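You operate a simulated robot arm through the tools that you are given. There is no shell and no other tool. Be economical: measure what you need, move in short steps, check, and stop when the job is done.

The job below is to be done with a simulated two-armed robot. You get a single attempt, and the scene is never put back.

TASK
Clamp the blue stand's motor, check turn and play, and tag which way it turns.
Fine: the gauge box's black knob, then the blue lever; the ring tag with that word goes over the cover's boss, the other tag stays.

It is judged by the outcome, as a careful person would: the job done as asked, and still so three seconds after it is handed in. It fails if anything else is knocked over, pushed out of place, dropped, spilled or broken. A push-on lid holds only when it is set on centred and level and pressed home; a screw cap is set on level and turned clockwise until tight.

THE ROBOT
Two 6-joint arms with fingered hands on one trunk, on a base that drives. Base frame: it is fixed to the floor where the robot stands at the start and does not move with it; the origin is under the middle of the robot, x ahead of it, y to its left, z up. Units: m, rad, N and s.
The left shoulder is at the start at [0.07, 0.191, 1.373], the right one opposite. With the tool pointing down near the work surface each hand reaches from about 0.48 to 0.92 m from the robot's upright axis, wherever it stands, measured 20 degrees to its own side. Places, roughly: black end cover (7x7x4 cm) [0.5, -0.1, 0.9]; blue stand [0.6, -0.1, 0.8]; red-knobbed lever of the blue stand [0.7, 0, 0.9]. Payload 4.7 kg a hand.
The TCP of each hand is the grasp point between the finger pads, 0.036 m short of the fingertips. In the tool frame z runs along the fingers and y along their closing line. Largest opening 0.12 m; the body of the gripper starts 0.042 m behind the TCP. The gripper is a hand of 5 fingers: y runs from the thumb to the fingers, the wrist lies at [-0.018, -0.113, -0.198] in the tool frame, and closing takes about 1.5 s.
Orientation is that of the tool frame in the base frame, as [roll, pitch, yaw] about the fixed x, y, z axes, in that order (R = Rz(yaw) Ry(pitch) Rx(roll)). With the fingers straight down and the wrist toward the robot, the tool's x, y and z point along [0, 1, 0], [1, 0, 0] and [0, 0, -1] of the base frame.

THE INTERFACE
- The arms move only by the tool send_rows. It takes "left_steps", "right_steps" or both (then of equal length, played together; a hand with none holds still); each is a list of rows, each a list of 3 entries, a list of its own where there are three numbers: the turn, a rotation vector about the tool's x, y, z in units of 4 degrees (1.0 is 4 degrees), then the shift along the tool's x, y, z in units of 40 mm (1.0 is 40 mm), then the gripper command, from -1 (shut) to 1 (fully open), values between in proportion. In form: [[[ax, ay, az], [tx, ty, tz], fingers], ...]. A call has 1 to 8 rows; each row shifts and turns the commanded pose from where the row before left it, along the tool's axes as they then stand. A call with a number of a shift or a turn outside -1 to 1 is refused whole. Rows are played at 5 a second. More than 0.05 m and 0.15 rad between two rows, or a gripper value outside its range, and nothing of the call is played. Where a pose cannot be reached the arm comes as near as it can. A force on the tool above 40 N (or 10 N above the force at the start of the call, whichever is more), or a blocked arm, ends the call early, and 0.2 s more pass. The fingers move at their own pace (about 0.045 m/s each) and stop on an object; they squeeze with about 33 N. The grip force told is the motor's: it shows also when the fingers shut on nothing. Time passes only in rows, and 0.2 s behind the last, so rows that do not move let the fingers close. It gives the time, the measured TCP pose, the force on the tool (base axes), the opening and the grip force at its end, in the units of the frame above (readings bear some noise), with the torque about the TCP (base axes, N m) and any sound that the robot's microphone picked up.
- Cameras (640 x 400 px; columns grow to the right, rows downward): "scene" is now at [0.1326, -0.0484, 1.596]; the picture's right is [-0.45, -0.89, 0.00], its down [-0.58, 0.29, -0.76] and it looks along [0.68, -0.34, -0.65] (base axes); focal length 268 px, centre (320, 200). "left" rides on the left gripper at [-0.073, -0.091, -0.143] in its tool frame; the picture's right is [-0.80, -0.28, 0.53], its down [0.53, -0.73, 0.42] and it looks along [0.27, 0.62, 0.74] (tool axes); focal length 234 px, centre (320, 200). "right" rides on the right gripper at [0.073, -0.091, -0.143] in its tool frame; the picture's right is [-0.80, 0.28, -0.53], its down [-0.53, -0.73, 0.42] and it looks along [-0.27, 0.62, 0.74] (tool axes); focal length 234 px, centre (320, 200). There is no depth. A picture from a camera that has moved, and an enlarged one, comes with that camera's place and axes in the base frame and with its lens. The place of the scene camera against the robot may be out by one fixed shift of up to 0.018 m in any direction.
- grab_frame(camera): a new picture of that camera. It takes no simulated time.
- lift_body(by): slides the trunk up (or, below 0, down) by that many m; the arms and the scene camera ride with it, the base frame stays. It gives what a move gives, with no picture.
- steer(legs): drives the robot by 1 to 6 legs, each [ahead, left, turn to the left] in m, m and rad, along the robot's own axes; the way and the turn of a leg run together, so that a leg with both is an arc; at most 1.5 m and 3.142 rad a leg. The arms and the cameras ride along, it lands a little off, and it stops where it bumps. It gives what a move gives.
- preshape(shape, hand): the hand has 5 fingers and takes this shape, open, in about a second: jaw (thumb against the fingers, like two jaws); tri (thumb and two fingers); tip (a fingertip pinch); poke (one finger out to press); point (the index stretched); flat (the hand flat); cup (the hand cupped); fist (a fist). The gripper value then closes the fingers along that shape, each until it touches; the sizes above hold for jaw. It gives what a move gives, with no picture.
- pan_tilt(pan, tilt): turns the head with the scene camera to pan (to the left, within 1.501 rad either way) and tilt (down, from -0.506 to 1.204), counted from straight ahead of the robot. It gives what a move gives.
- enlarge(camera, box): a new picture of the part [left, top, right, bottom] of that camera's present view, enlarged. It takes no simulated time.
- finish_job(): hands the job in; it is judged then, once.

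Work in short steps. Places have to be worked out from the pictures, the camera data and where the tool is seen: move nearer, look again, correct. Check each grasp and each placing, and mend what went wrong. You have 120 turns and 100 pictures in all, those below and enlarged ones among them. Open the grippers and draw the arms clear of the work before you hand the job in, unless the task says otherwise; then end with one line.

The tools are called after "Call:" as name(argument=value, ...) on one line, values as JSON. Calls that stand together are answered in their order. send_rows: Moves the arms, as the interface text tells. Its arguments: {"type":"object","properties":{"left_steps":{"type":"array","items":{"type":"array"}},"right_steps":{"type":"array","items":{"type":"array"}}},"required":[]} The other tools are called the same way: lift_body (by) slides the trunk up or down; preshape (shape, hand) gives the hand a shape; steer (legs) drives the base; pan_tilt (pan, tilt) turns the head that bears the scene camera; grab_frame (camera) takes a picture; enlarge (camera, box) takes an enlarged picture of a part of a camera's view; finish_job () hands the job in.

At the start:

```text
time_s: 0.0
left_eef_pos: [0.7023, 0.0893, 1.1688]
left_tcp_rot: [-3.141, -0.001, 1.57]
left_contact_force: [-0.6, -0.6, 0.2]
left_wrist_torque: [0.03, -0.01, -0.01]
left_opening: 0.1196
left_grasp_force: 0.1
left_shape: jaw
right_eef_pos: [0.5119, -0.4889, 1.2595]
right_tcp_rot: [-3.141, -0.001, 1.57]
right_contact_force: [-1.3, 0.1, -0.1]
right_wrist_torque: [0.01, -0.01, 0.0]
right_opening: 0.1196
right_grasp_force: 0.0
right_shape: jaw
trunk travel left (down, up): [-0.85, 0.09]
robot x, y, heading: [0.0026, -0.0015, -0.0]
head pan, tilt: [-0.468, 0.71]
```

scene: 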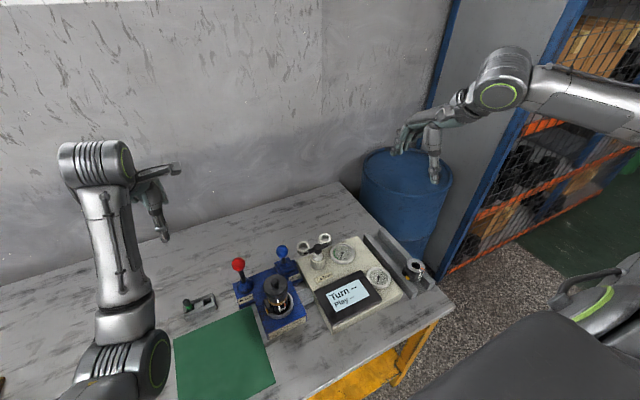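
right: 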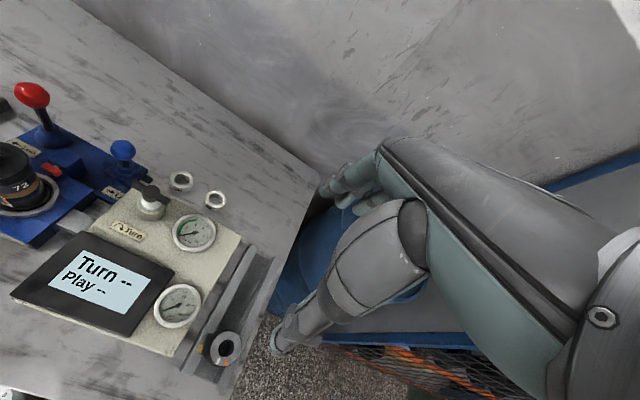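
left: 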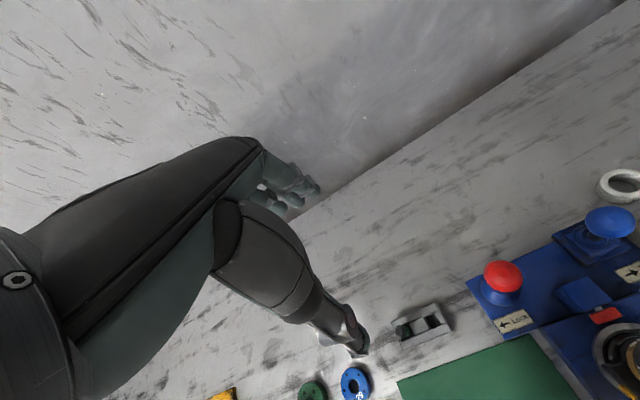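

I start by looking closely at the stand, the gauge box and the tags.

Call:
enlarge(camera="scene", box=[170, 220, 330, 350])

Call:
enlarge(camera="scene", box=[290, 220, 450, 340])

Call:
enlarge(camera="left", box=[440, 160, 640, 400])

Call:
enlarge(camera="right", box=[0, 70, 260, 370])

```text
3.08 times, centred on (250, 285) of scene
camera zoom: at [0.1326, -0.0484, 1.596], right [-0.45, -0.89, 0.0], down [-0.58, 0.29, -0.76], along [0.68, -0.34, -0.65], focal length 823 px, centre (535, -62)
```

zoom: 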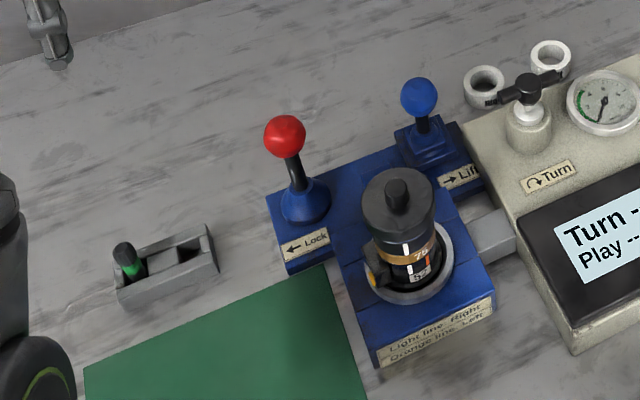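

```text
3.33 times, centred on (370, 280) of scene
camera zoom: at [0.1326, -0.0484, 1.596], right [-0.45, -0.89, 0.0], down [-0.58, 0.29, -0.76], along [0.68, -0.34, -0.65], focal length 892 px, centre (153, -67)
```

zoom: 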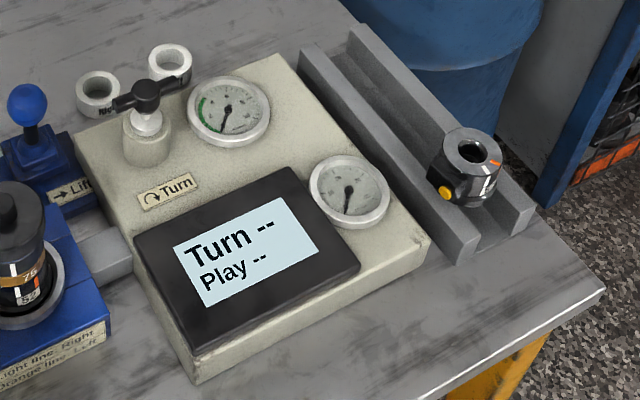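

```text
1.67 times, centred on (540, 280) of left
camera zoom: at [0.6116, 0.0172, 1.3125], right [-0.28, -0.8, -0.53], down [-0.73, 0.53, -0.42], along [0.62, 0.27, -0.74], focal length 390 px, centre (-47, 67)
```

zoom: 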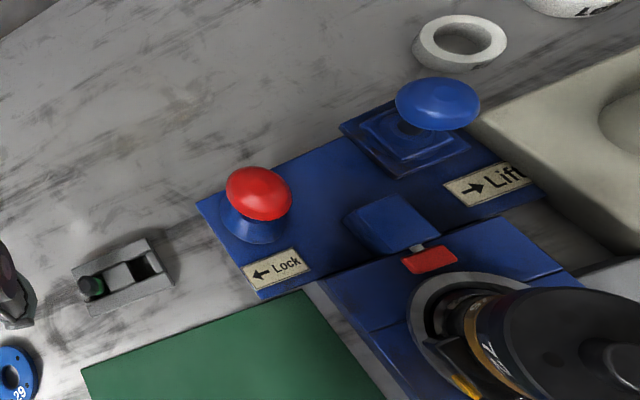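

```text
1.33 times, centred on (130, 220) of right
camera zoom: at [0.4218, -0.4174, 1.4041], right [0.28, -0.8, 0.53], down [-0.73, -0.53, -0.42], along [0.62, -0.27, -0.74], focal length 312 px, centre (573, 173)
```

zoom: 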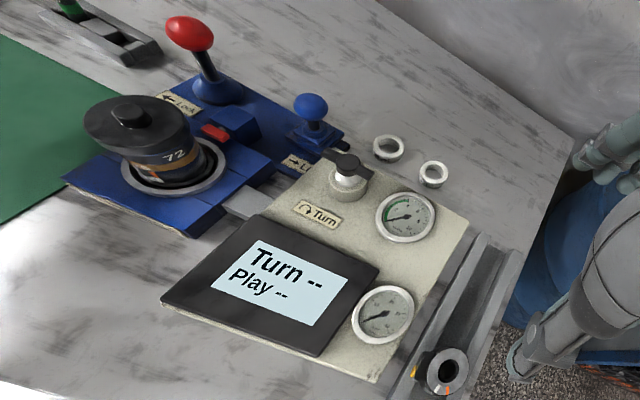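

Zooming further on the motor markings, the plate and ring tags.

Call:
enlarge(camera="scene", box=[250, 260, 310, 340])

Call:
enlarge(camera="scene", box=[290, 225, 350, 275])

Call:
enlarge(camera="right", box=[0, 130, 160, 250])

```text
5.00 times, centred on (280, 300) of scene
camera zoom: at [0.1326, -0.0484, 1.596], right [-0.45, -0.89, 0.0], down [-0.58, 0.29, -0.76], along [0.68, -0.34, -0.65], focal length 1338 px, centre (520, -300)
```

zoom: 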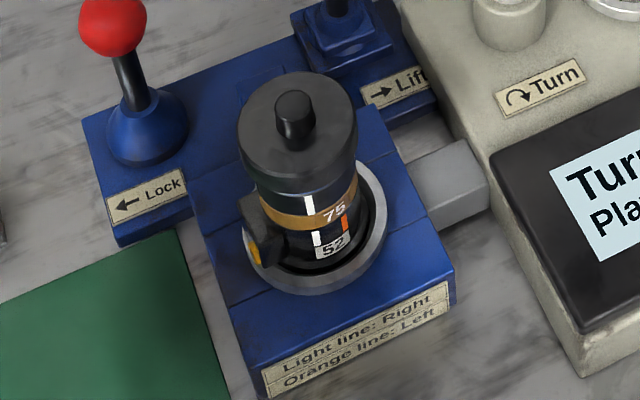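

```text
8.00 times, centred on (320, 250) of scene
camera zoom: at [0.1326, -0.0484, 1.596], right [-0.45, -0.89, 0.0], down [-0.58, 0.29, -0.76], along [0.68, -0.34, -0.65], focal length 2140 px, centre (320, -200)
```

zoom: 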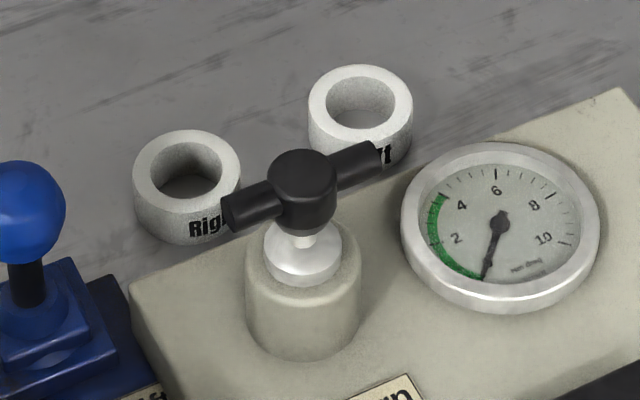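

```text
3.33 times, centred on (80, 190) of right
camera zoom: at [0.4218, -0.4174, 1.4041], right [0.28, -0.8, 0.53], down [-0.73, -0.53, -0.42], along [0.62, -0.27, -0.74], focal length 781 px, centre (1120, 233)
```

zoom: 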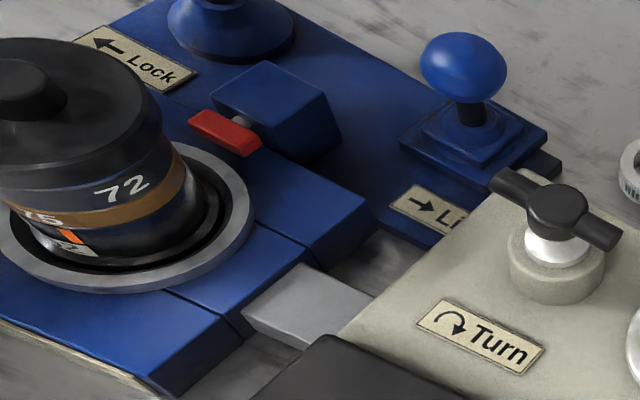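

The stand is square to the base axes; I judge the red knob near (0.658,-0.042,0.932), the blue knob (0.670,-0.180,0.90), the box's black T-knob (0.61,-0.28,0.93). I shape the left hand for poking and look where the finger sits.

Call:
preshape(hand="left", shape="poke")

Call:
grab_frame(camera="left")

Call:
enlarge(camera="scene", box=[40, 130, 300, 320])

```text
time_s: 0.9
left_eef_pos: [0.7025, 0.0897, 1.1675]
left_tcp_rot: [-3.141, -0.001, 1.573]
left_contact_force: [-0.6, -0.9, 0.2]
left_wrist_torque: [0.0, -0.02, -0.01]
left_opening: 0.0
left_grasp_force: 0.0
left_shape: poke
right_eef_pos: [0.5114, -0.4886, 1.2593]
right_tcp_rot: [3.14, -0.001, 1.57]
right_contact_force: [0.5, -0.1, 0.2]
right_wrist_torque: [-0.01, 0.0, 0.0]
right_opening: 0.1197
right_grasp_force: 0.1
right_shape: jaw
trunk travel left (down, up): [-0.85, 0.09]
robot x, y, heading: [-0.0001, 0.0013, -0.003]
head pan, tilt: [-0.468, 0.71]
```

```text
89 pictures are left
camera left: at [0.6116, 0.0172, 1.3125], right [-0.28, -0.8, -0.53], down [-0.73, 0.53, -0.42], along [0.62, 0.27, -0.74], focal length 234 px, centre (320, 200)
```

left: 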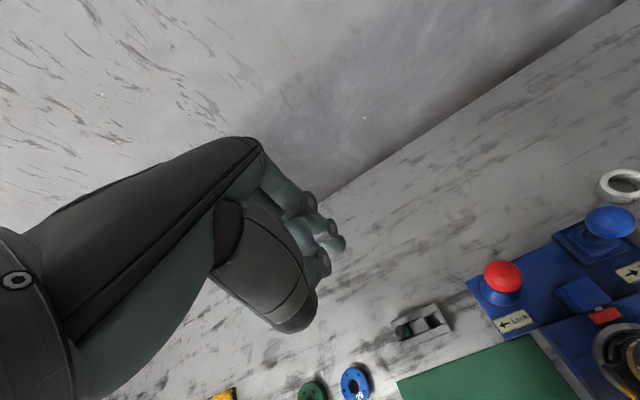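

```text
2.11 times, centred on (170, 225) of scene
camera zoom: at [0.1326, -0.0484, 1.596], right [-0.45, -0.89, 0.0], down [-0.58, 0.29, -0.76], along [0.68, -0.34, -0.65], focal length 563 px, centre (636, 147)
```

zoom: 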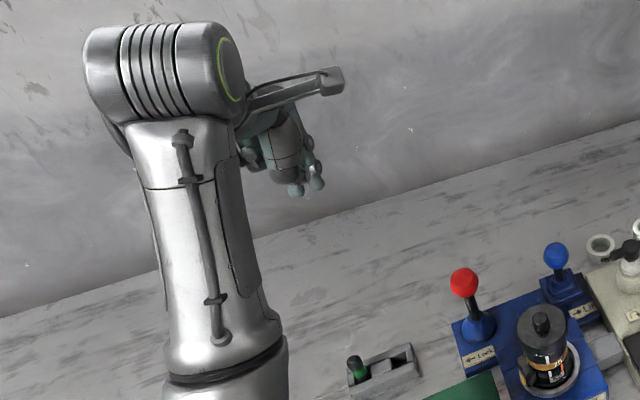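

Poke gives no clearly single finger, so I go back to jaw and bring the left hand above the red knob to look from near.

Call:
preshape(hand="left", shape="jaw")

Call:
send_rows(left_steps=[[[0, 0, 0], [-0.82, -0.275, 0.43], 1], [[0, 0, 0], [-0.82, -0.275, 0.43], 1], [[0, 0, 0], [-0.82, -0.275, 0.43], 1], [[0, 0, 0], [-0.82, -0.275, 0.43], 1], [[0, 0, 0], [0, 0, 0], 1]])

Call:
grab_frame(camera="left")

Call:
grab_frame(camera="scene")

```text
time_s: 1.8
left_eef_pos: [0.7027, 0.0904, 1.1672]
left_tcp_rot: [-3.142, 0.0, 1.569]
left_contact_force: [-0.8, 0.3, -0.3]
left_wrist_torque: [0.0, 0.02, 0.0]
left_opening: 0.1199
left_grasp_force: 0.0
left_shape: jaw
right_eef_pos: [0.5129, -0.4896, 1.259]
right_tcp_rot: [3.141, 0.001, 1.57]
right_contact_force: [-0.5, 0.5, 0.1]
right_wrist_torque: [0.01, -0.02, -0.02]
right_opening: 0.1198
right_grasp_force: 0.0
right_shape: jaw
trunk travel left (down, up): [-0.85, 0.09]
robot x, y, heading: [0.0035, 0.0019, -0.003]
head pan, tilt: [-0.468, 0.71]
```

```text
time_s: 2.8
left_eef_pos: [0.7118, 0.07, 1.1133]
left_tcp_rot: [3.091, -0.103, 1.665]
left_contact_force: [-0.4, 0.3, -0.2]
left_wrist_torque: [-0.02, 0.01, -0.02]
left_opening: 0.12
left_grasp_force: 0.2
left_shape: jaw
left hand out of reach, approached as far as the arm can: row 4
right_eef_pos: [0.5146, -0.4875, 1.2594]
right_tcp_rot: [3.141, 0.0, 1.572]
right_contact_force: [-0.8, -0.2, -0.6]
right_wrist_torque: [0.03, 0.01, 0.01]
right_opening: 0.1195
right_grasp_force: 0.1
right_shape: jaw
trunk travel left (down, up): [-0.85, 0.09]
robot x, y, heading: [0.0009, -0.0002, 0.006]
head pan, tilt: [-0.468, 0.71]
stopped in row 4 (left hand): the arm was blocked; the commanded pose is now the measured one
```

```text
87 pictures are left
camera left: at [0.623, -0.0255, 1.2449], right [-0.18, -0.76, -0.62], down [-0.76, 0.51, -0.4], along [0.62, 0.4, -0.67], focal length 234 px, centre (320, 200)
```

left: 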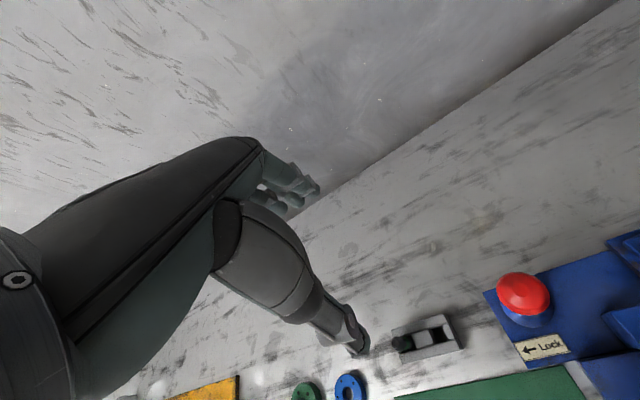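

```text
86 pictures are left
camera scene: at [0.1335, -0.0479, 1.596], right [-0.45, -0.89, 0.0], down [-0.58, 0.29, -0.76], along [0.68, -0.34, -0.65], focal length 268 px, centre (320, 200)
```

scene: 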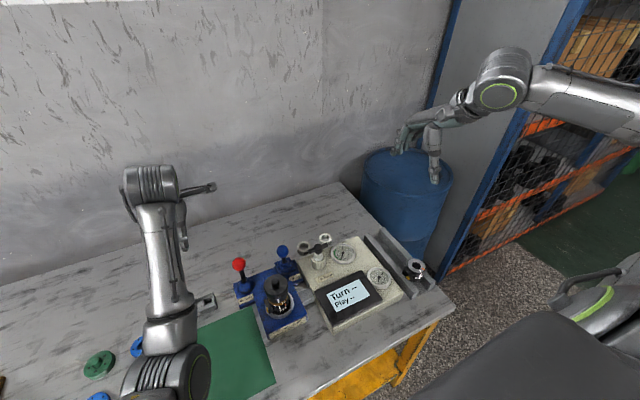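

The left arm can't reach that far inward. I'll use the right hand for everything: first move the left hand outward and up, then drive the base 0.12 m to the left.

Call:
send_rows(left_steps=[[[0, 0, 0], [0.8, 0, -0.6], 1], [[0, 0, 0], [0.8, 0, -0.6], 1], [[0, 0, 0], [0.8, 0, -0.6], 1], [[0, 0, 0], [0.8, 0, -0.6], 1], [[0, 0, 0], [0.8, 0, 0], 1], [[0, 0, 0], [0.5, 0, 0], 1]])

Call:
steer(legs=[[0, 0.12, 0]])

Call:
grab_frame(camera="right")

Call:
grab_frame(camera="scene")

```text
time_s: 4.2
left_eef_pos: [0.7183, 0.2311, 1.2024]
left_tcp_rot: [3.091, -0.1, 1.661]
left_contact_force: [0.4, 0.3, 0.4]
left_wrist_torque: [0.03, 0.01, -0.02]
left_opening: 0.12
left_grasp_force: 0.0
left_shape: jaw
left hand out of reach, approached as far as the arm can: row 3, 4, 5
right_eef_pos: [0.5127, -0.4875, 1.2595]
right_tcp_rot: [-3.141, 0.0, 1.572]
right_contact_force: [-1.1, -0.1, -0.6]
right_wrist_torque: [0.01, 0.01, 0.0]
right_opening: 0.12
right_grasp_force: 0.1
right_shape: jaw
trunk travel left (down, up): [-0.85, 0.09]
robot x, y, heading: [-0.0019, 0.0029, 0.003]
head pan, tilt: [-0.468, 0.71]
```

```text
time_s: 5.4
left_eef_pos: [0.7218, 0.3493, 1.2027]
left_tcp_rot: [3.089, -0.102, 1.661]
left_contact_force: [0.5, -0.2, 0.4]
left_wrist_torque: [0.01, 0.0, -0.01]
left_opening: 0.1197
left_grasp_force: 0.0
left_shape: jaw
right_eef_pos: [0.5132, -0.3708, 1.2583]
right_tcp_rot: [3.141, -0.002, 1.572]
right_contact_force: [0.0, 0.8, -0.4]
right_wrist_torque: [0.03, 0.02, -0.02]
right_opening: 0.1194
right_grasp_force: 0.0
right_shape: jaw
trunk travel left (down, up): [-0.85, 0.09]
robot x, y, heading: [0.0004, 0.1215, 0.003]
head pan, tilt: [-0.468, 0.71]
```

```text
85 pictures are left
camera right: at [0.4225, -0.2988, 1.4034], right [0.28, -0.8, 0.52], down [-0.73, -0.53, -0.43], along [0.62, -0.26, -0.74], focal length 234 px, centre (320, 200)
```

right: 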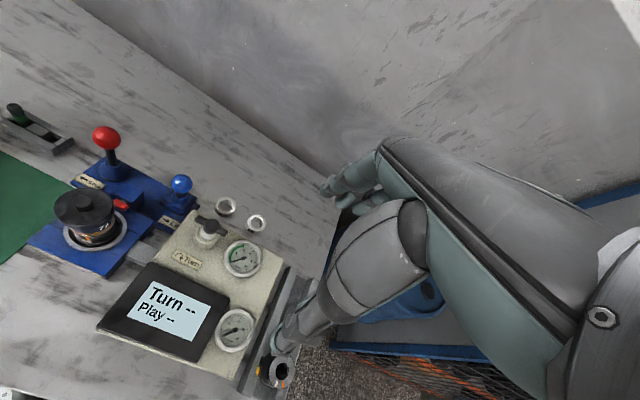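

```text
84 pictures are left
camera scene: at [0.1326, 0.0695, 1.596], right [-0.45, -0.89, 0.0], down [-0.58, 0.29, -0.76], along [0.68, -0.34, -0.65], focal length 268 px, centre (320, 200)
```

scene: 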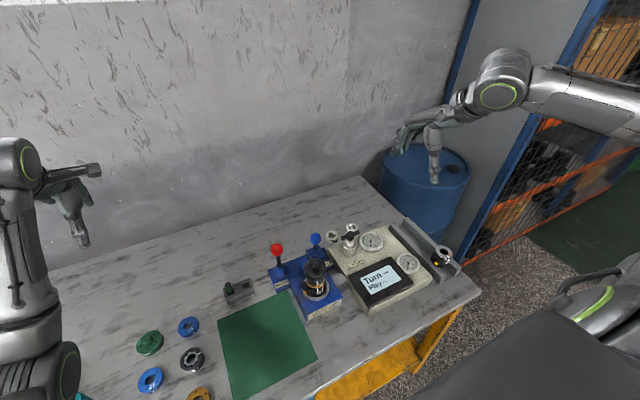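

Right hand now moves towards above the red knob, staying high.

Call:
send_rows(right_steps=[[[0, 0, 0], [0.95, 0.4, 0.3], 1], [[0, 0, 0], [0.95, 0.4, 0.3], 1], [[0, 0, 0], [0.95, 0.4, 0.3], 1], [[0, 0, 0], [0.95, 0.4, 0.3], 1], [[0, 0, 0], [0.95, 0.4, 0.3], 1], [[0, 0, 0], [0.95, 0.4, 0.3], 1], [[0, 0, 0], [0.95, 0.4, 0.3], 1], [[0, 0, 0], [0.95, 0.4, 0.3], 1]])

Call:
grab_frame(camera="right")

Call:
grab_frame(camera="scene")

```text
time_s: 7.2
left_eef_pos: [0.7204, 0.351, 1.2011]
left_tcp_rot: [3.091, -0.1, 1.662]
left_contact_force: [-0.9, 0.6, -0.3]
left_wrist_torque: [-0.01, -0.01, 0.02]
left_opening: 0.1199
left_grasp_force: 0.1
left_shape: jaw
right_eef_pos: [0.6645, -0.1138, 1.133]
right_tcp_rot: [-3.141, 0.001, 1.571]
right_contact_force: [-0.3, 0.8, -0.1]
right_wrist_torque: [-0.01, 0.0, 0.01]
right_opening: 0.1198
right_grasp_force: 0.0
right_shape: jaw
right hand out of reach, approached as far as the arm can: row 4, 5, 6, 7
trunk travel left (down, up): [-0.85, 0.09]
robot x, y, heading: [0.0017, 0.1215, 0.003]
head pan, tilt: [-0.468, 0.71]
```

```text
83 pictures are left
camera right: at [0.5738, -0.0424, 1.2775], right [0.28, -0.8, 0.53], down [-0.73, -0.53, -0.42], along [0.62, -0.27, -0.74], focal length 234 px, centre (320, 200)
```

right: 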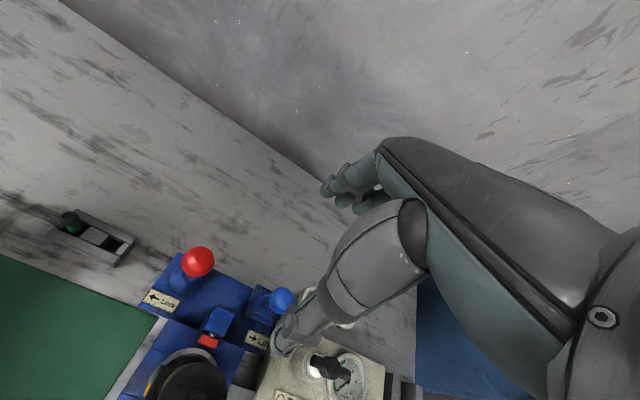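

```text
82 pictures are left
camera scene: at [0.1329, 0.074, 1.5961], right [-0.45, -0.89, 0.0], down [-0.58, 0.29, -0.76], along [0.68, -0.34, -0.65], focal length 268 px, centre (320, 200)
```

scene: 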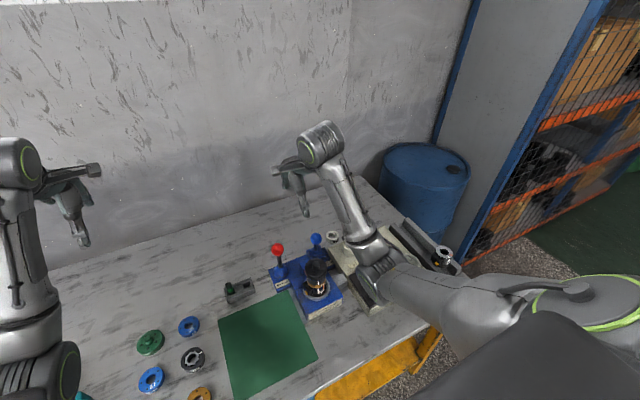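

Knob confirmed at about (0.661,-0.040,0.932). I go down and towards it in a small check move.

Call:
send_rows(right_steps=[[[0, 0, 0], [0, 0, 0.8], 1], [[0, 0, 0], [0.3, 0, 0.8], 1], [[0, 0, 0], [0.4, 0, 0], 1], [[0, 0, 0], [0, 0, 0], 1]])

```text
time_s: 8.2
left_eef_pos: [0.7209, 0.3496, 1.2034]
left_tcp_rot: [3.088, -0.102, 1.661]
left_contact_force: [0.6, -0.2, 0.4]
left_wrist_torque: [0.03, 0.02, 0.0]
left_opening: 0.1199
left_grasp_force: 0.1
left_shape: jaw
right_eef_pos: [0.6629, -0.0889, 1.0693]
right_tcp_rot: [-3.141, 0.001, 1.572]
right_contact_force: [-0.4, 0.2, -0.8]
right_wrist_torque: [0.01, -0.03, 0.04]
right_opening: 0.1195
right_grasp_force: 0.0
right_shape: jaw
trunk travel left (down, up): [-0.85, 0.09]
robot x, y, heading: [0.0003, 0.1183, 0.006]
head pan, tilt: [-0.468, 0.71]
```

Call:
send_rows(right_steps=[[[0, 0, 0], [0.6, 0, 0], 1], [[0, 0, 0], [0.6, 0, 0.4], 1], [[0, 0, 0], [0, 0, 0.5], 1], [[0, 0, 0], [0, 0, 0], 1]])

Call:
grab_frame(camera="right")

Call:
enlarge(camera="scene", box=[220, 150, 380, 310])

```text
time_s: 9.2
left_eef_pos: [0.7213, 0.3512, 1.2028]
left_tcp_rot: [3.09, -0.1, 1.662]
left_contact_force: [-0.7, -0.3, 0.0]
left_wrist_torque: [-0.04, -0.04, 0.02]
left_opening: 0.1201
left_grasp_force: 0.2
left_shape: jaw
right_eef_pos: [0.6628, -0.0416, 1.0328]
right_tcp_rot: [-3.141, -0.001, 1.569]
right_contact_force: [-0.1, -0.3, 0.5]
right_wrist_torque: [0.01, -0.04, -0.03]
right_opening: 0.1199
right_grasp_force: 0.1
right_shape: jaw
trunk travel left (down, up): [-0.85, 0.09]
robot x, y, heading: [-0.0034, 0.1206, -0.0]
head pan, tilt: [-0.468, 0.71]
```

```text
81 pictures are left
camera right: at [0.5726, 0.0308, 1.1765], right [0.28, -0.8, 0.53], down [-0.73, -0.53, -0.42], along [0.62, -0.27, -0.74], focal length 234 px, centre (320, 200)
```

right: 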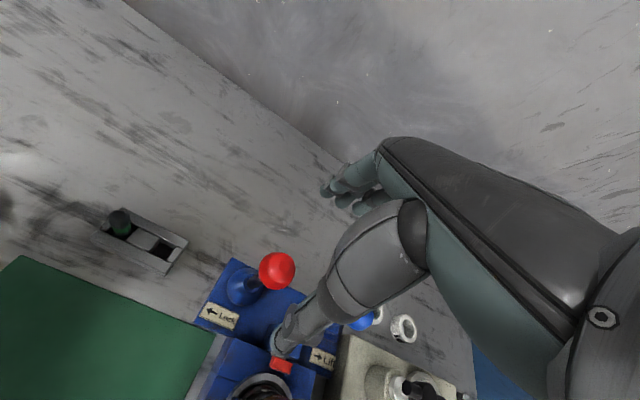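

```text
2.50 times, centred on (300, 230) of scene
camera zoom: at [0.1327, 0.0722, 1.5961], right [-0.45, -0.89, 0.0], down [-0.58, 0.29, -0.76], along [0.68, -0.34, -0.65], focal length 669 px, centre (370, 125)
```

zoom: 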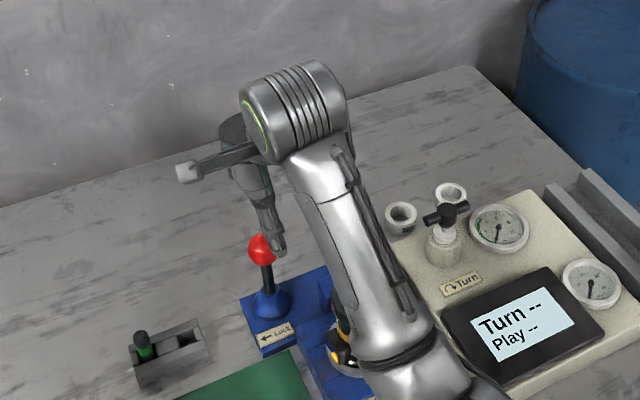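

Hand is centred over the knob. I narrow to ~8 cm and descend so the pads flank the ball.

Call:
send_rows(right_steps=[[[0, 0, 0], [0, 0, 0], 0.2], [[0, 0, 0], [0, 0, 0], 0.2], [[0, 0, 0], [0, 0, 0.6], 0.2], [[0, 0, 0], [0, 0, 0.6], 0.2], [[0, 0, 0], [0, 0, 0.6], 0.2], [[0, 0, 0], [0, 0, 0.45], 0.2], [[0, 0, 0], [0, 0, 0], 0.2]])

Call:
grab_frame(camera="right")

Call:
enlarge(camera="scene", box=[220, 170, 380, 310])

```text
time_s: 10.8
left_eef_pos: [0.7207, 0.3513, 1.2019]
left_tcp_rot: [3.088, -0.101, 1.664]
left_contact_force: [-0.1, 0.5, 0.6]
left_wrist_torque: [0.02, -0.01, 0.0]
left_opening: 0.1199
left_grasp_force: 0.0
left_shape: jaw
right_eef_pos: [0.663, -0.04, 0.943]
right_tcp_rot: [-3.141, 0.001, 1.573]
right_contact_force: [0.4, 0.5, 0.8]
right_wrist_torque: [-0.01, -0.03, -0.01]
right_opening: 0.0723
right_grasp_force: 0.1
right_shape: jaw
trunk travel left (down, up): [-0.85, 0.09]
robot x, y, heading: [0.0, 0.1181, 0.005]
head pan, tilt: [-0.468, 0.71]
```

```text
79 pictures are left
camera right: at [0.5729, 0.0319, 1.0869], right [0.28, -0.8, 0.53], down [-0.73, -0.53, -0.42], along [0.62, -0.27, -0.74], focal length 234 px, centre (320, 200)
```

right: 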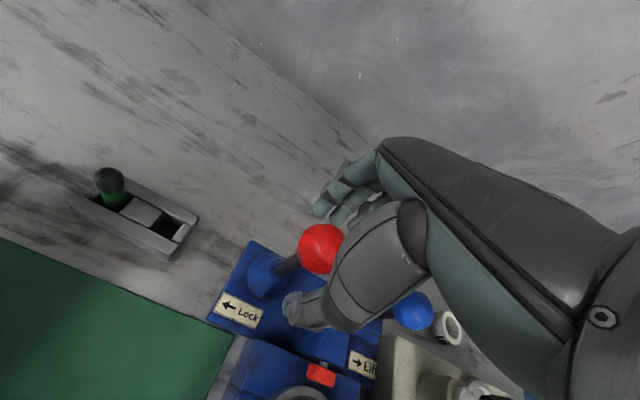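

```text
2.86 times, centred on (300, 240) of scene
camera zoom: at [0.1326, 0.0719, 1.5961], right [-0.45, -0.89, 0.0], down [-0.58, 0.29, -0.76], along [0.68, -0.34, -0.65], focal length 764 px, centre (377, 86)
```

zoom: 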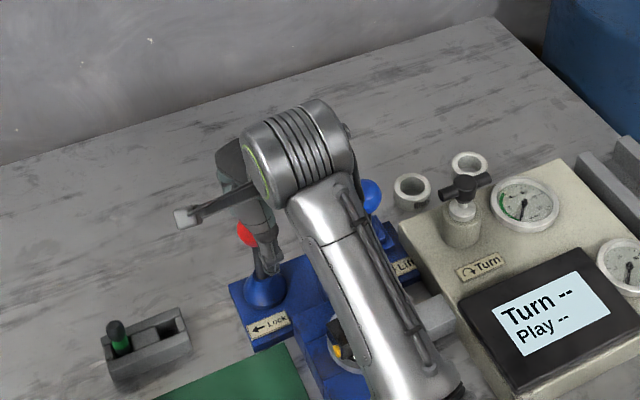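

Ball lies between thumb and fingers; I close on it.

Call:
send_rows(right_steps=[[[0, 0, 0], [0, 0, 0], -0.2], [[0, 0, 0], [0, 0, 0], -0.4], [[0, 0, 0], [0, 0, 0], -0.5], [[0, 0, 0], [0, 0, 0], -0.6], [[0, 0, 0], [0, 0, 0], -0.7], [[0, 0, 0], [0, 0, 0], -0.7]])

Call:
grab_frame(camera="right")

```text
time_s: 12.2
left_eef_pos: [0.7205, 0.3506, 1.2027]
left_tcp_rot: [3.09, -0.101, 1.661]
left_contact_force: [0.9, -0.6, 0.5]
left_wrist_torque: [-0.05, 0.01, -0.03]
left_opening: 0.12
left_grasp_force: 0.0
left_shape: jaw
right_eef_pos: [0.6621, -0.0403, 0.9405]
right_tcp_rot: [-3.138, 0.0, 1.57]
right_contact_force: [-10.2, 0.2, -8.5]
right_wrist_torque: [0.03, 0.03, 0.01]
right_opening: 0.0237
right_grasp_force: 33.0
right_shape: jaw
trunk travel left (down, up): [-0.85, 0.09]
robot x, y, heading: [-0.0004, 0.1217, 0.003]
head pan, tilt: [-0.468, 0.71]
```

```text
77 pictures are left
camera right: at [0.5719, 0.0316, 1.0857], right [0.28, -0.8, 0.52], down [-0.73, -0.53, -0.42], along [0.62, -0.27, -0.74], focal length 234 px, centre (320, 200)
```

right: 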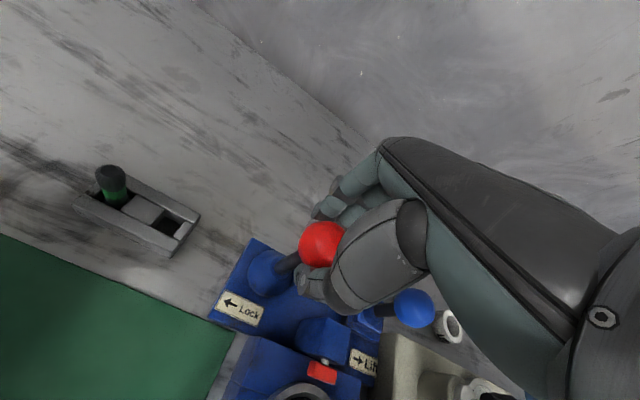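

Gripped firmly. I move the knob towards +y (Lock arrow) along an arc.

Call:
send_rows(right_steps=[[[0, 0, 0], [0.2, 0, 0.01], -0.7], [[0, 0, 0], [0.2, 0, 0.03], -0.7], [[0, 0, 0], [0.2, 0, 0.05], -0.7], [[0, 0, 0], [0.2, 0, 0.06], -0.7], [[0, 0, 0], [0, 0, 0], -0.7]])

Call:
grab_frame(camera="right")

```text
time_s: 13.4
left_eef_pos: [0.7192, 0.3494, 1.2019]
left_tcp_rot: [3.091, -0.103, 1.661]
left_contact_force: [0.5, 0.6, -0.2]
left_wrist_torque: [0.04, -0.01, -0.01]
left_opening: 0.12
left_grasp_force: 0.0
left_shape: jaw
right_eef_pos: [0.6608, -0.0095, 0.9365]
right_tcp_rot: [-3.137, 0.002, 1.57]
right_contact_force: [-11.8, -9.9, -17.7]
right_wrist_torque: [-0.44, 0.17, -0.13]
right_opening: 0.0234
right_grasp_force: 33.2
right_shape: jaw
trunk travel left (down, up): [-0.85, 0.09]
robot x, y, heading: [0.0003, 0.1217, -0.001]
head pan, tilt: [-0.468, 0.71]
```

```text
76 pictures are left
camera right: at [0.5715, 0.0618, 1.0807], right [0.28, -0.8, 0.52], down [-0.73, -0.53, -0.42], along [0.62, -0.27, -0.74], focal length 234 px, centre (320, 200)
```

right: 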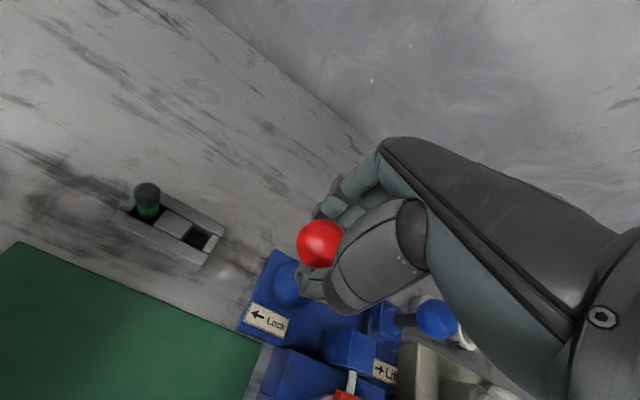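

The clamp pin is visibly advancing. I continue, with more drop since the knob pulls downward.

Call:
send_rows(right_steps=[[[0, 0, 0], [0.2, 0, 0.14], -0.7], [[0, 0, 0], [0.2, 0, 0.14], -0.7], [[0, 0, 0], [0.2, 0, 0.15], -0.7], [[0, 0, 0], [0, 0, 0], -0.7]])

Call:
grab_frame(camera="right")

```text
time_s: 14.4
left_eef_pos: [0.7147, 0.3517, 1.2056]
left_tcp_rot: [3.086, -0.098, 1.66]
left_contact_force: [0.0, -0.5, 0.5]
left_wrist_torque: [-0.01, -0.01, -0.01]
left_opening: 0.1198
left_grasp_force: 0.1
left_shape: jaw
right_eef_pos: [0.667, -0.0104, 0.9246]
right_tcp_rot: [3.125, 0.044, 1.559]
right_contact_force: [-35.5, 5.5, 10.9]
right_wrist_torque: [0.13, 0.59, -0.02]
right_opening: 0.0261
right_grasp_force: 33.1
right_shape: jaw
trunk travel left (down, up): [-0.85, 0.09]
robot x, y, heading: [0.0002, 0.1194, 0.005]
head pan, tilt: [-0.468, 0.71]
```

```text
75 pictures are left
camera right: at [0.5748, 0.0676, 1.0641], right [0.26, -0.78, 0.56], down [-0.73, -0.54, -0.41], along [0.63, -0.31, -0.71], focal length 234 px, centre (320, 200)
```

right: 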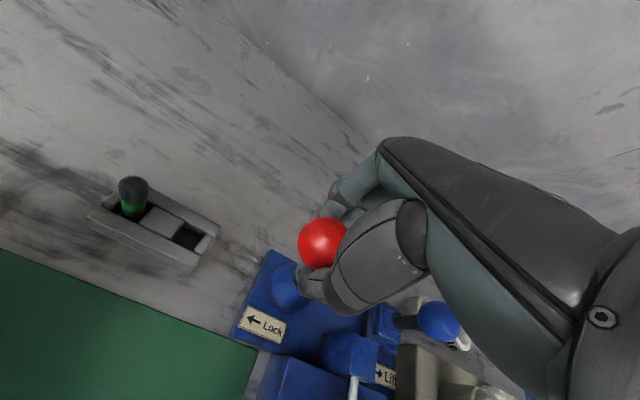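

No further travel in y, with forces rising; probably the stop. I open the hand and look.

Call:
send_rows(right_steps=[[[0, 0, 0], [0, 0, 0], 0.2], [[0, 0, 0], [0, 0, 0], 0.2], [[0, 0, 0], [0, 0, 0], 0.2], [[0, 0, 0], [0, 0, -0.1], 0.2]])

Call:
enlarge(camera="right", box=[200, 180, 440, 400])

Call:
enlarge(camera="scene", box=[220, 170, 380, 310])

```text
time_s: 15.6
left_eef_pos: [0.7198, 0.3512, 1.2029]
left_tcp_rot: [3.091, -0.101, 1.661]
left_contact_force: [1.3, 0.5, -0.4]
left_wrist_torque: [0.0, 0.03, 0.01]
left_opening: 0.12
left_grasp_force: 0.1
left_shape: jaw
right_eef_pos: [0.6703, -0.0157, 0.9232]
right_tcp_rot: [3.129, 0.048, 1.554]
right_contact_force: [0.6, -1.0, -1.1]
right_wrist_torque: [-0.03, 0.03, -0.02]
right_opening: 0.0716
right_grasp_force: 0.0
right_shape: jaw
trunk travel left (down, up): [-0.85, 0.09]
robot x, y, heading: [0.0013, 0.1207, 0.004]
head pan, tilt: [-0.468, 0.71]
stopped in row 4 (right hand): the arm was blocked; the commanded pose is now the measured one
```

```text
1.82 times, centred on (320, 290) of right
camera zoom: at [0.5795, 0.0641, 1.0629], right [0.26, -0.78, 0.57], down [-0.74, -0.54, -0.41], along [0.63, -0.31, -0.72], focal length 426 px, centre (320, 36)
```

zoom: 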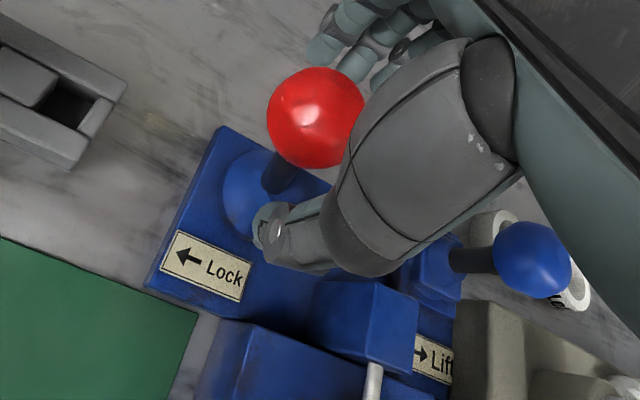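

```text
2.86 times, centred on (300, 240) of scene
camera zoom: at [0.1328, 0.0718, 1.596], right [-0.45, -0.89, 0.0], down [-0.58, 0.29, -0.76], along [0.68, -0.34, -0.65], focal length 764 px, centre (377, 86)
```

zoom: 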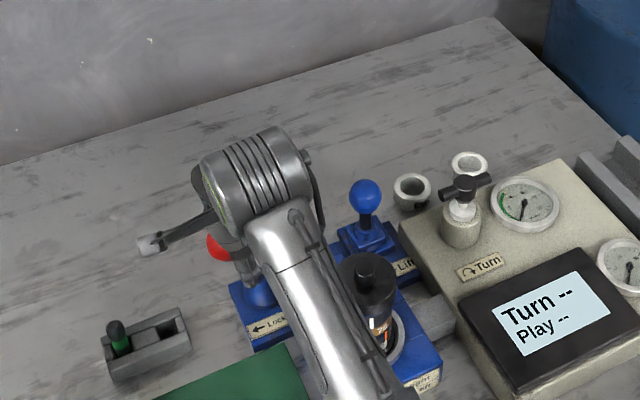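

The lever tilted ~24° and holds. I raise the hand clear to inspect the clamp.

Call:
send_rows(right_steps=[[[0, 0, 0], [0, 0, -0.5], 0.2], [[0, 0, 0], [0, 0, -0.7], 0.2], [[0, 0, 0], [0, 0, -0.8], 0.2], [[0, 0, 0], [-0.8, -0.2, -0.5], 0.2], [[0, 0, 0], [-1, -0.3, 0], 0.2], [[0, 0, 0], [-1, -0.3, 0], 0.2], [[0, 0, 0], [-1, -0.2, 0], 0.2]])

Call:
grab_frame(camera="right")

Call:
enlarge(camera="scene", box=[220, 200, 380, 320])

```text
time_s: 17.2
left_eef_pos: [0.7202, 0.3484, 1.2035]
left_tcp_rot: [3.09, -0.102, 1.661]
left_contact_force: [0.0, 0.7, 0.1]
left_wrist_torque: [0.01, 0.01, -0.02]
left_opening: 0.1198
left_grasp_force: 0.0
left_shape: jaw
right_eef_pos: [0.6246, -0.1631, 1.0299]
right_tcp_rot: [3.13, 0.045, 1.557]
right_contact_force: [-0.1, -0.5, -0.3]
right_wrist_torque: [-0.01, -0.04, 0.0]
right_opening: 0.0715
right_grasp_force: 0.1
right_shape: jaw
trunk travel left (down, up): [-0.85, 0.09]
robot x, y, heading: [-0.0002, 0.1186, 0.002]
head pan, tilt: [-0.468, 0.71]
```

```text
72 pictures are left
camera right: at [0.5335, -0.0835, 1.1704], right [0.26, -0.78, 0.56], down [-0.74, -0.54, -0.41], along [0.62, -0.31, -0.72], focal length 234 px, centre (320, 200)
```

right: 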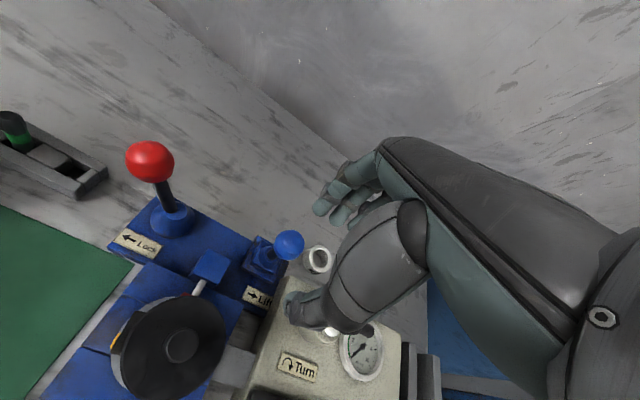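

```text
3.33 times, centred on (300, 260) of scene
camera zoom: at [0.1322, 0.0689, 1.596], right [-0.45, -0.89, 0.0], down [-0.58, 0.29, -0.76], along [0.68, -0.34, -0.65], focal length 892 px, centre (387, 0)
```

zoom: 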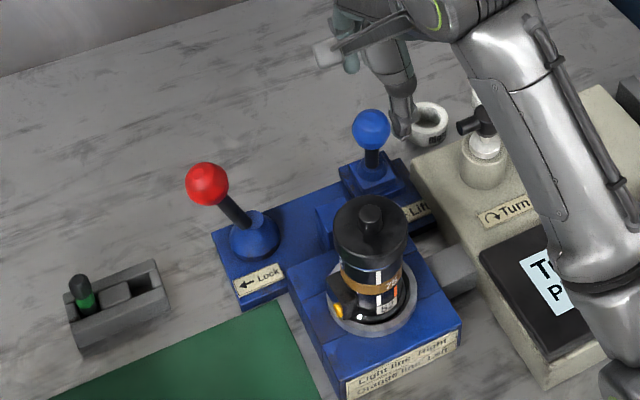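

The lever tilts ~25° towards Lock and the pin has come out under the cover. To be sure it's at its stop (my arm was at its reach limit), I shift the base left and will push the knob further from its right side.

Call:
send_rows(right_steps=[[[0.17, 0.645, -0.2], [0, 0, -0.8], 0.2], [[0, 0, 0], [0, 0, 0], -0.9], [[0, 0, 0], [0, 0, 0], -0.9], [[0, 0, 0], [0, 0, 0], -0.9], [[0, 0, 0], [0, 0, 0], -0.9], [[0, 0, 0], [0, 0, 0], -0.9]])

Call:
steer(legs=[[0, 0.12, 0]])

Call:
grab_frame(camera="right")

```text
time_s: 18.6
left_eef_pos: [0.7211, 0.3511, 1.2019]
left_tcp_rot: [3.089, -0.101, 1.661]
left_contact_force: [-0.2, 0.1, 0.0]
left_wrist_torque: [0.0, 0.03, -0.02]
left_opening: 0.1201
left_grasp_force: 0.1
left_shape: jaw
right_eef_pos: [0.6237, -0.1595, 1.0623]
right_tcp_rot: [3.141, 0.0, 1.57]
right_contact_force: [0.0, -0.5, 0.2]
right_wrist_torque: [-0.01, -0.01, 0.01]
right_opening: 0.0062
right_grasp_force: 0.1
right_shape: jaw
trunk travel left (down, up): [-0.85, 0.09]
robot x, y, heading: [0.0015, 0.1185, 0.005]
head pan, tilt: [-0.468, 0.71]
```

```text
time_s: 19.8
left_eef_pos: [0.7193, 0.4704, 1.2011]
left_tcp_rot: [3.088, -0.099, 1.662]
left_contact_force: [0.1, 0.0, -0.3]
left_wrist_torque: [0.03, -0.02, -0.03]
left_opening: 0.1197
left_grasp_force: 0.1
left_shape: jaw
right_eef_pos: [0.6241, -0.0391, 1.0634]
right_tcp_rot: [3.141, 0.0, 1.57]
right_contact_force: [0.7, 0.2, 0.4]
right_wrist_torque: [-0.01, 0.0, 0.0]
right_opening: 0.0064
right_grasp_force: 0.0
right_shape: jaw
trunk travel left (down, up): [-0.85, 0.09]
robot x, y, heading: [-0.0035, 0.2385, -0.0]
head pan, tilt: [-0.468, 0.71]
```

```text
70 pictures are left
camera right: at [0.5339, 0.0318, 1.2067], right [0.28, -0.8, 0.53], down [-0.73, -0.53, -0.42], along [0.62, -0.27, -0.74], focal length 234 px, centre (320, 200)
```

right: 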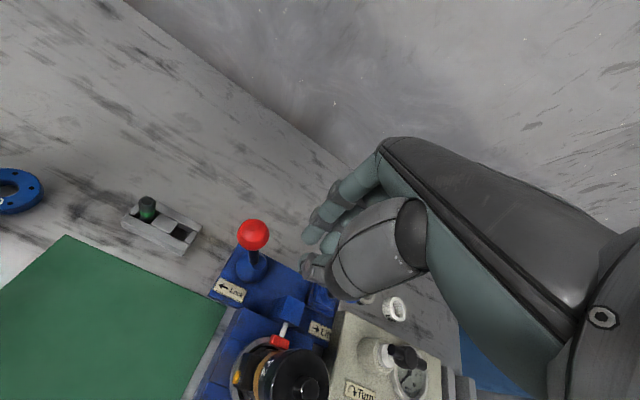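

I lower the closed hand to the right (−y) of the red knob and then push +y.

Call:
send_rows(right_steps=[[[0, 0, 0], [-0.6, 0.5, 0], -0.9], [[0, 0, 0], [-0.5, 0.4, 0.3], -0.9], [[0, 0, 0], [0, 0, 0.8], -0.9], [[0, 0, 0], [0, 0, 0.9], -0.9], [[0, 0, 0], [0, 0, 0.9], -0.9], [[0, 0, 0], [0, 0, 0], -0.9]])

Call:
grab_frame(camera="right")

```text
time_s: 21.2
left_eef_pos: [0.7192, 0.4719, 1.2017]
left_tcp_rot: [3.088, -0.1, 1.662]
left_contact_force: [0.3, 0.1, 0.3]
left_wrist_torque: [-0.01, 0.04, 0.01]
left_opening: 0.1197
left_grasp_force: 0.0
left_shape: jaw
right_eef_pos: [0.6602, -0.0856, 0.9479]
right_tcp_rot: [-3.141, 0.001, 1.568]
right_contact_force: [-0.3, 0.2, 0.4]
right_wrist_torque: [0.0, -0.01, -0.02]
right_opening: 0.0062
right_grasp_force: 0.1
right_shape: jaw
trunk travel left (down, up): [-0.85, 0.09]
robot x, y, heading: [-0.0013, 0.2413, 0.001]
head pan, tilt: [-0.468, 0.71]
```

```text
69 pictures are left
camera right: at [0.5704, -0.0132, 1.0918], right [0.28, -0.8, 0.53], down [-0.73, -0.53, -0.42], along [0.62, -0.27, -0.74], focal length 234 px, centre (320, 200)
```

right: 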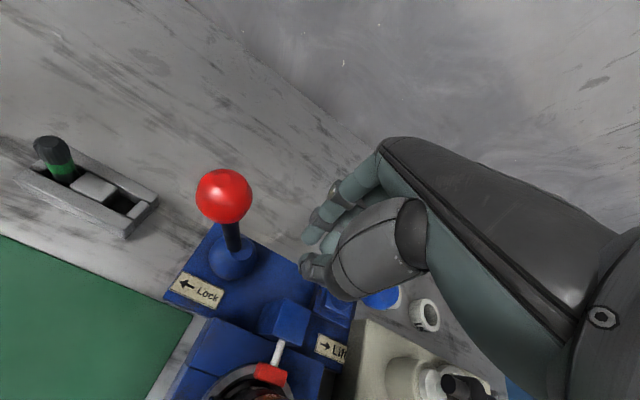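

Call:
send_rows(right_steps=[[[0, 0, 0], [0.5, 0, 0], -0.9], [[0, 0, 0], [0.3, 0, 0], -0.9], [[0, 0, 0], [0.2, 0, 0], -0.9], [[0, 0, 0], [0.2, 0, 0], -0.9], [[0, 0, 0], [0.2, 0, 0], -0.9], [[0, 0, 0], [0, 0, 0], -0.9]])

Call:
grab_frame(camera="right")

```text
time_s: 22.6
left_eef_pos: [0.7217, 0.471, 1.203]
left_tcp_rot: [3.089, -0.102, 1.662]
left_contact_force: [0.1, -0.2, 0.3]
left_wrist_torque: [-0.01, 0.0, 0.0]
left_opening: 0.1199
left_grasp_force: 0.0
left_shape: jaw
right_eef_pos: [0.6606, -0.0277, 0.9483]
right_tcp_rot: [-3.142, 0.0, 1.57]
right_contact_force: [-0.3, -0.5, 0.3]
right_wrist_torque: [-0.04, 0.02, 0.02]
right_opening: 0.0058
right_grasp_force: 0.1
right_shape: jaw
trunk travel left (down, up): [-0.85, 0.09]
robot x, y, heading: [0.0001, 0.2385, 0.005]
head pan, tilt: [-0.468, 0.71]
```

```text
68 pictures are left
camera right: at [0.5704, 0.044, 1.0916], right [0.28, -0.8, 0.53], down [-0.73, -0.53, -0.42], along [0.62, -0.27, -0.74], focal length 234 px, centre (320, 200)
```

right: 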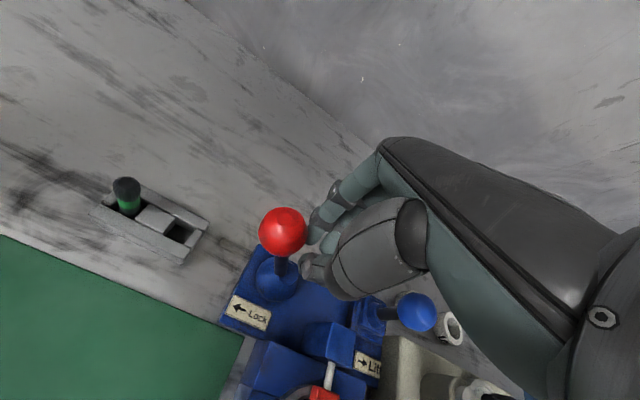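

Just about to touch; I push on gently in 5 mm steps.

Call:
send_rows(right_steps=[[[0, 0, 0], [0.15, 0, 0], -0.9], [[0, 0, 0], [0.1, 0, 0], -0.9], [[0, 0, 0], [0.1, 0, 0], -0.9], [[0, 0, 0], [0, 0, 0], -0.9]])

Call:
grab_frame(camera="right")

```text
time_s: 23.6
left_eef_pos: [0.7189, 0.4714, 1.2029]
left_tcp_rot: [3.088, -0.101, 1.661]
left_contact_force: [-0.3, -0.5, -0.1]
left_wrist_torque: [-0.02, 0.01, -0.03]
left_opening: 0.1199
left_grasp_force: 0.0
left_shape: jaw
right_eef_pos: [0.66, -0.0133, 0.9477]
right_tcp_rot: [3.141, 0.003, 1.569]
right_contact_force: [0.0, -1.7, -0.3]
right_wrist_torque: [-0.05, -0.01, 0.0]
right_opening: 0.0062
right_grasp_force: 0.0
right_shape: jaw
trunk travel left (down, up): [-0.85, 0.09]
robot x, y, heading: [0.0018, 0.2388, 0.006]
head pan, tilt: [-0.468, 0.71]
```

```text
67 pictures are left
camera right: at [0.5702, 0.0582, 1.0915], right [0.28, -0.8, 0.53], down [-0.73, -0.53, -0.42], along [0.62, -0.27, -0.74], focal length 234 px, centre (320, 200)
```

right: 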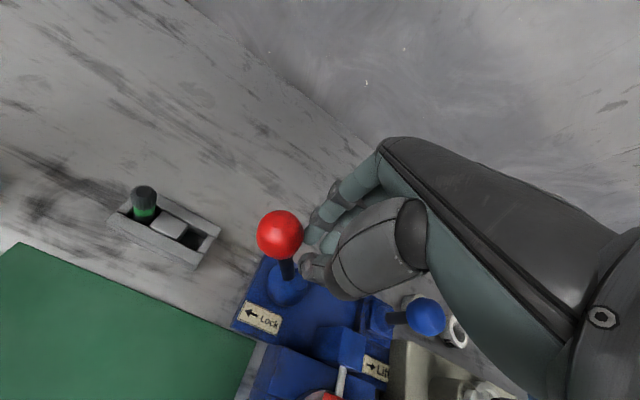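

The lever still moves easily, so it wasn't at its stop. I keep pushing, dropping a bit.

Call:
send_rows(right_steps=[[[0, 0, 0], [0.15, 0, 0.05], -0.9], [[0, 0, 0], [0.15, 0, 0.08], -0.9], [[0, 0, 0], [0.15, 0, 0.08], -0.9], [[0, 0, 0], [0.15, 0, 0.1], -0.9], [[0, 0, 0], [0, 0, 0], -0.9]])

Call:
grab_frame(camera="right")

```text
time_s: 24.8
left_eef_pos: [0.7215, 0.4683, 1.2021]
left_tcp_rot: [3.09, -0.104, 1.662]
left_contact_force: [0.3, 0.1, 0.4]
left_wrist_torque: [-0.01, 0.03, 0.01]
left_opening: 0.1198
left_grasp_force: 0.0
left_shape: jaw
right_eef_pos: [0.6599, 0.0096, 0.9316]
right_tcp_rot: [-3.139, -0.002, 1.57]
right_contact_force: [2.6, -14.3, -1.9]
right_wrist_torque: [-0.32, -0.01, 0.03]
right_opening: 0.0062
right_grasp_force: 0.0
right_shape: jaw
trunk travel left (down, up): [-0.85, 0.09]
robot x, y, heading: [-0.0027, 0.239, -0.0]
head pan, tilt: [-0.468, 0.71]
```

```text
66 pictures are left
camera right: at [0.5701, 0.0808, 1.0764], right [0.28, -0.81, 0.52], down [-0.73, -0.53, -0.42], along [0.62, -0.26, -0.74], focal length 234 px, centre (320, 200)
```

right: 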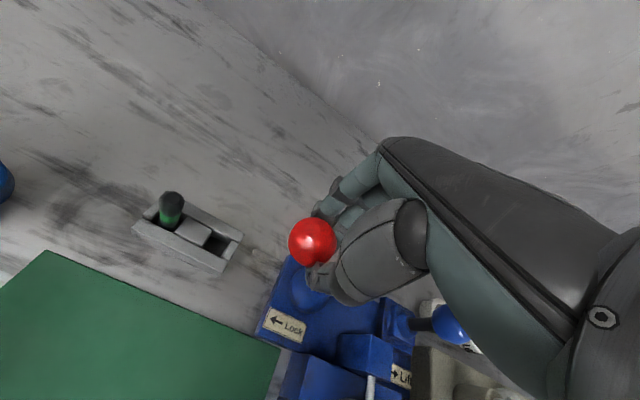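

Resistance of 14 N now. One more small push to confirm the stop.

Call:
send_rows(right_steps=[[[0, 0, 0], [0.1, 0, 0.05], -0.9], [[0, 0, 0], [0.1, 0, 0.05], -0.9], [[0, 0, 0], [0, 0, 0], -0.9]])

Call:
grab_frame(camera="right")

```text
time_s: 25.6
left_eef_pos: [0.7201, 0.4683, 1.202]
left_tcp_rot: [3.088, -0.103, 1.661]
left_contact_force: [0.2, -0.2, 0.0]
left_wrist_torque: [0.01, 0.0, -0.01]
left_opening: 0.1199
left_grasp_force: 0.0
left_shape: jaw
right_eef_pos: [0.6601, 0.0158, 0.9286]
right_tcp_rot: [-3.139, -0.001, 1.568]
right_contact_force: [2.3, -18.9, -1.8]
right_wrist_torque: [-0.36, -0.06, -0.04]
right_opening: 0.0069
right_grasp_force: 0.0
right_shape: jaw
trunk travel left (down, up): [-0.85, 0.09]
robot x, y, heading: [-0.0013, 0.2404, 0.002]
head pan, tilt: [-0.468, 0.71]
```

```text
65 pictures are left
camera right: at [0.5692, 0.0873, 1.0735], right [0.28, -0.8, 0.52], down [-0.73, -0.53, -0.42], along [0.62, -0.27, -0.74], focal length 234 px, centre (320, 200)
```

right: 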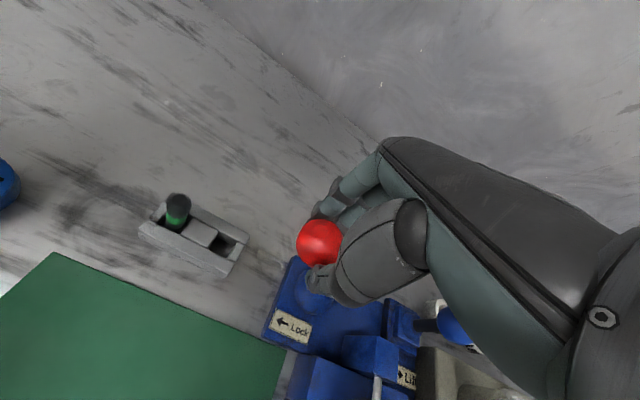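

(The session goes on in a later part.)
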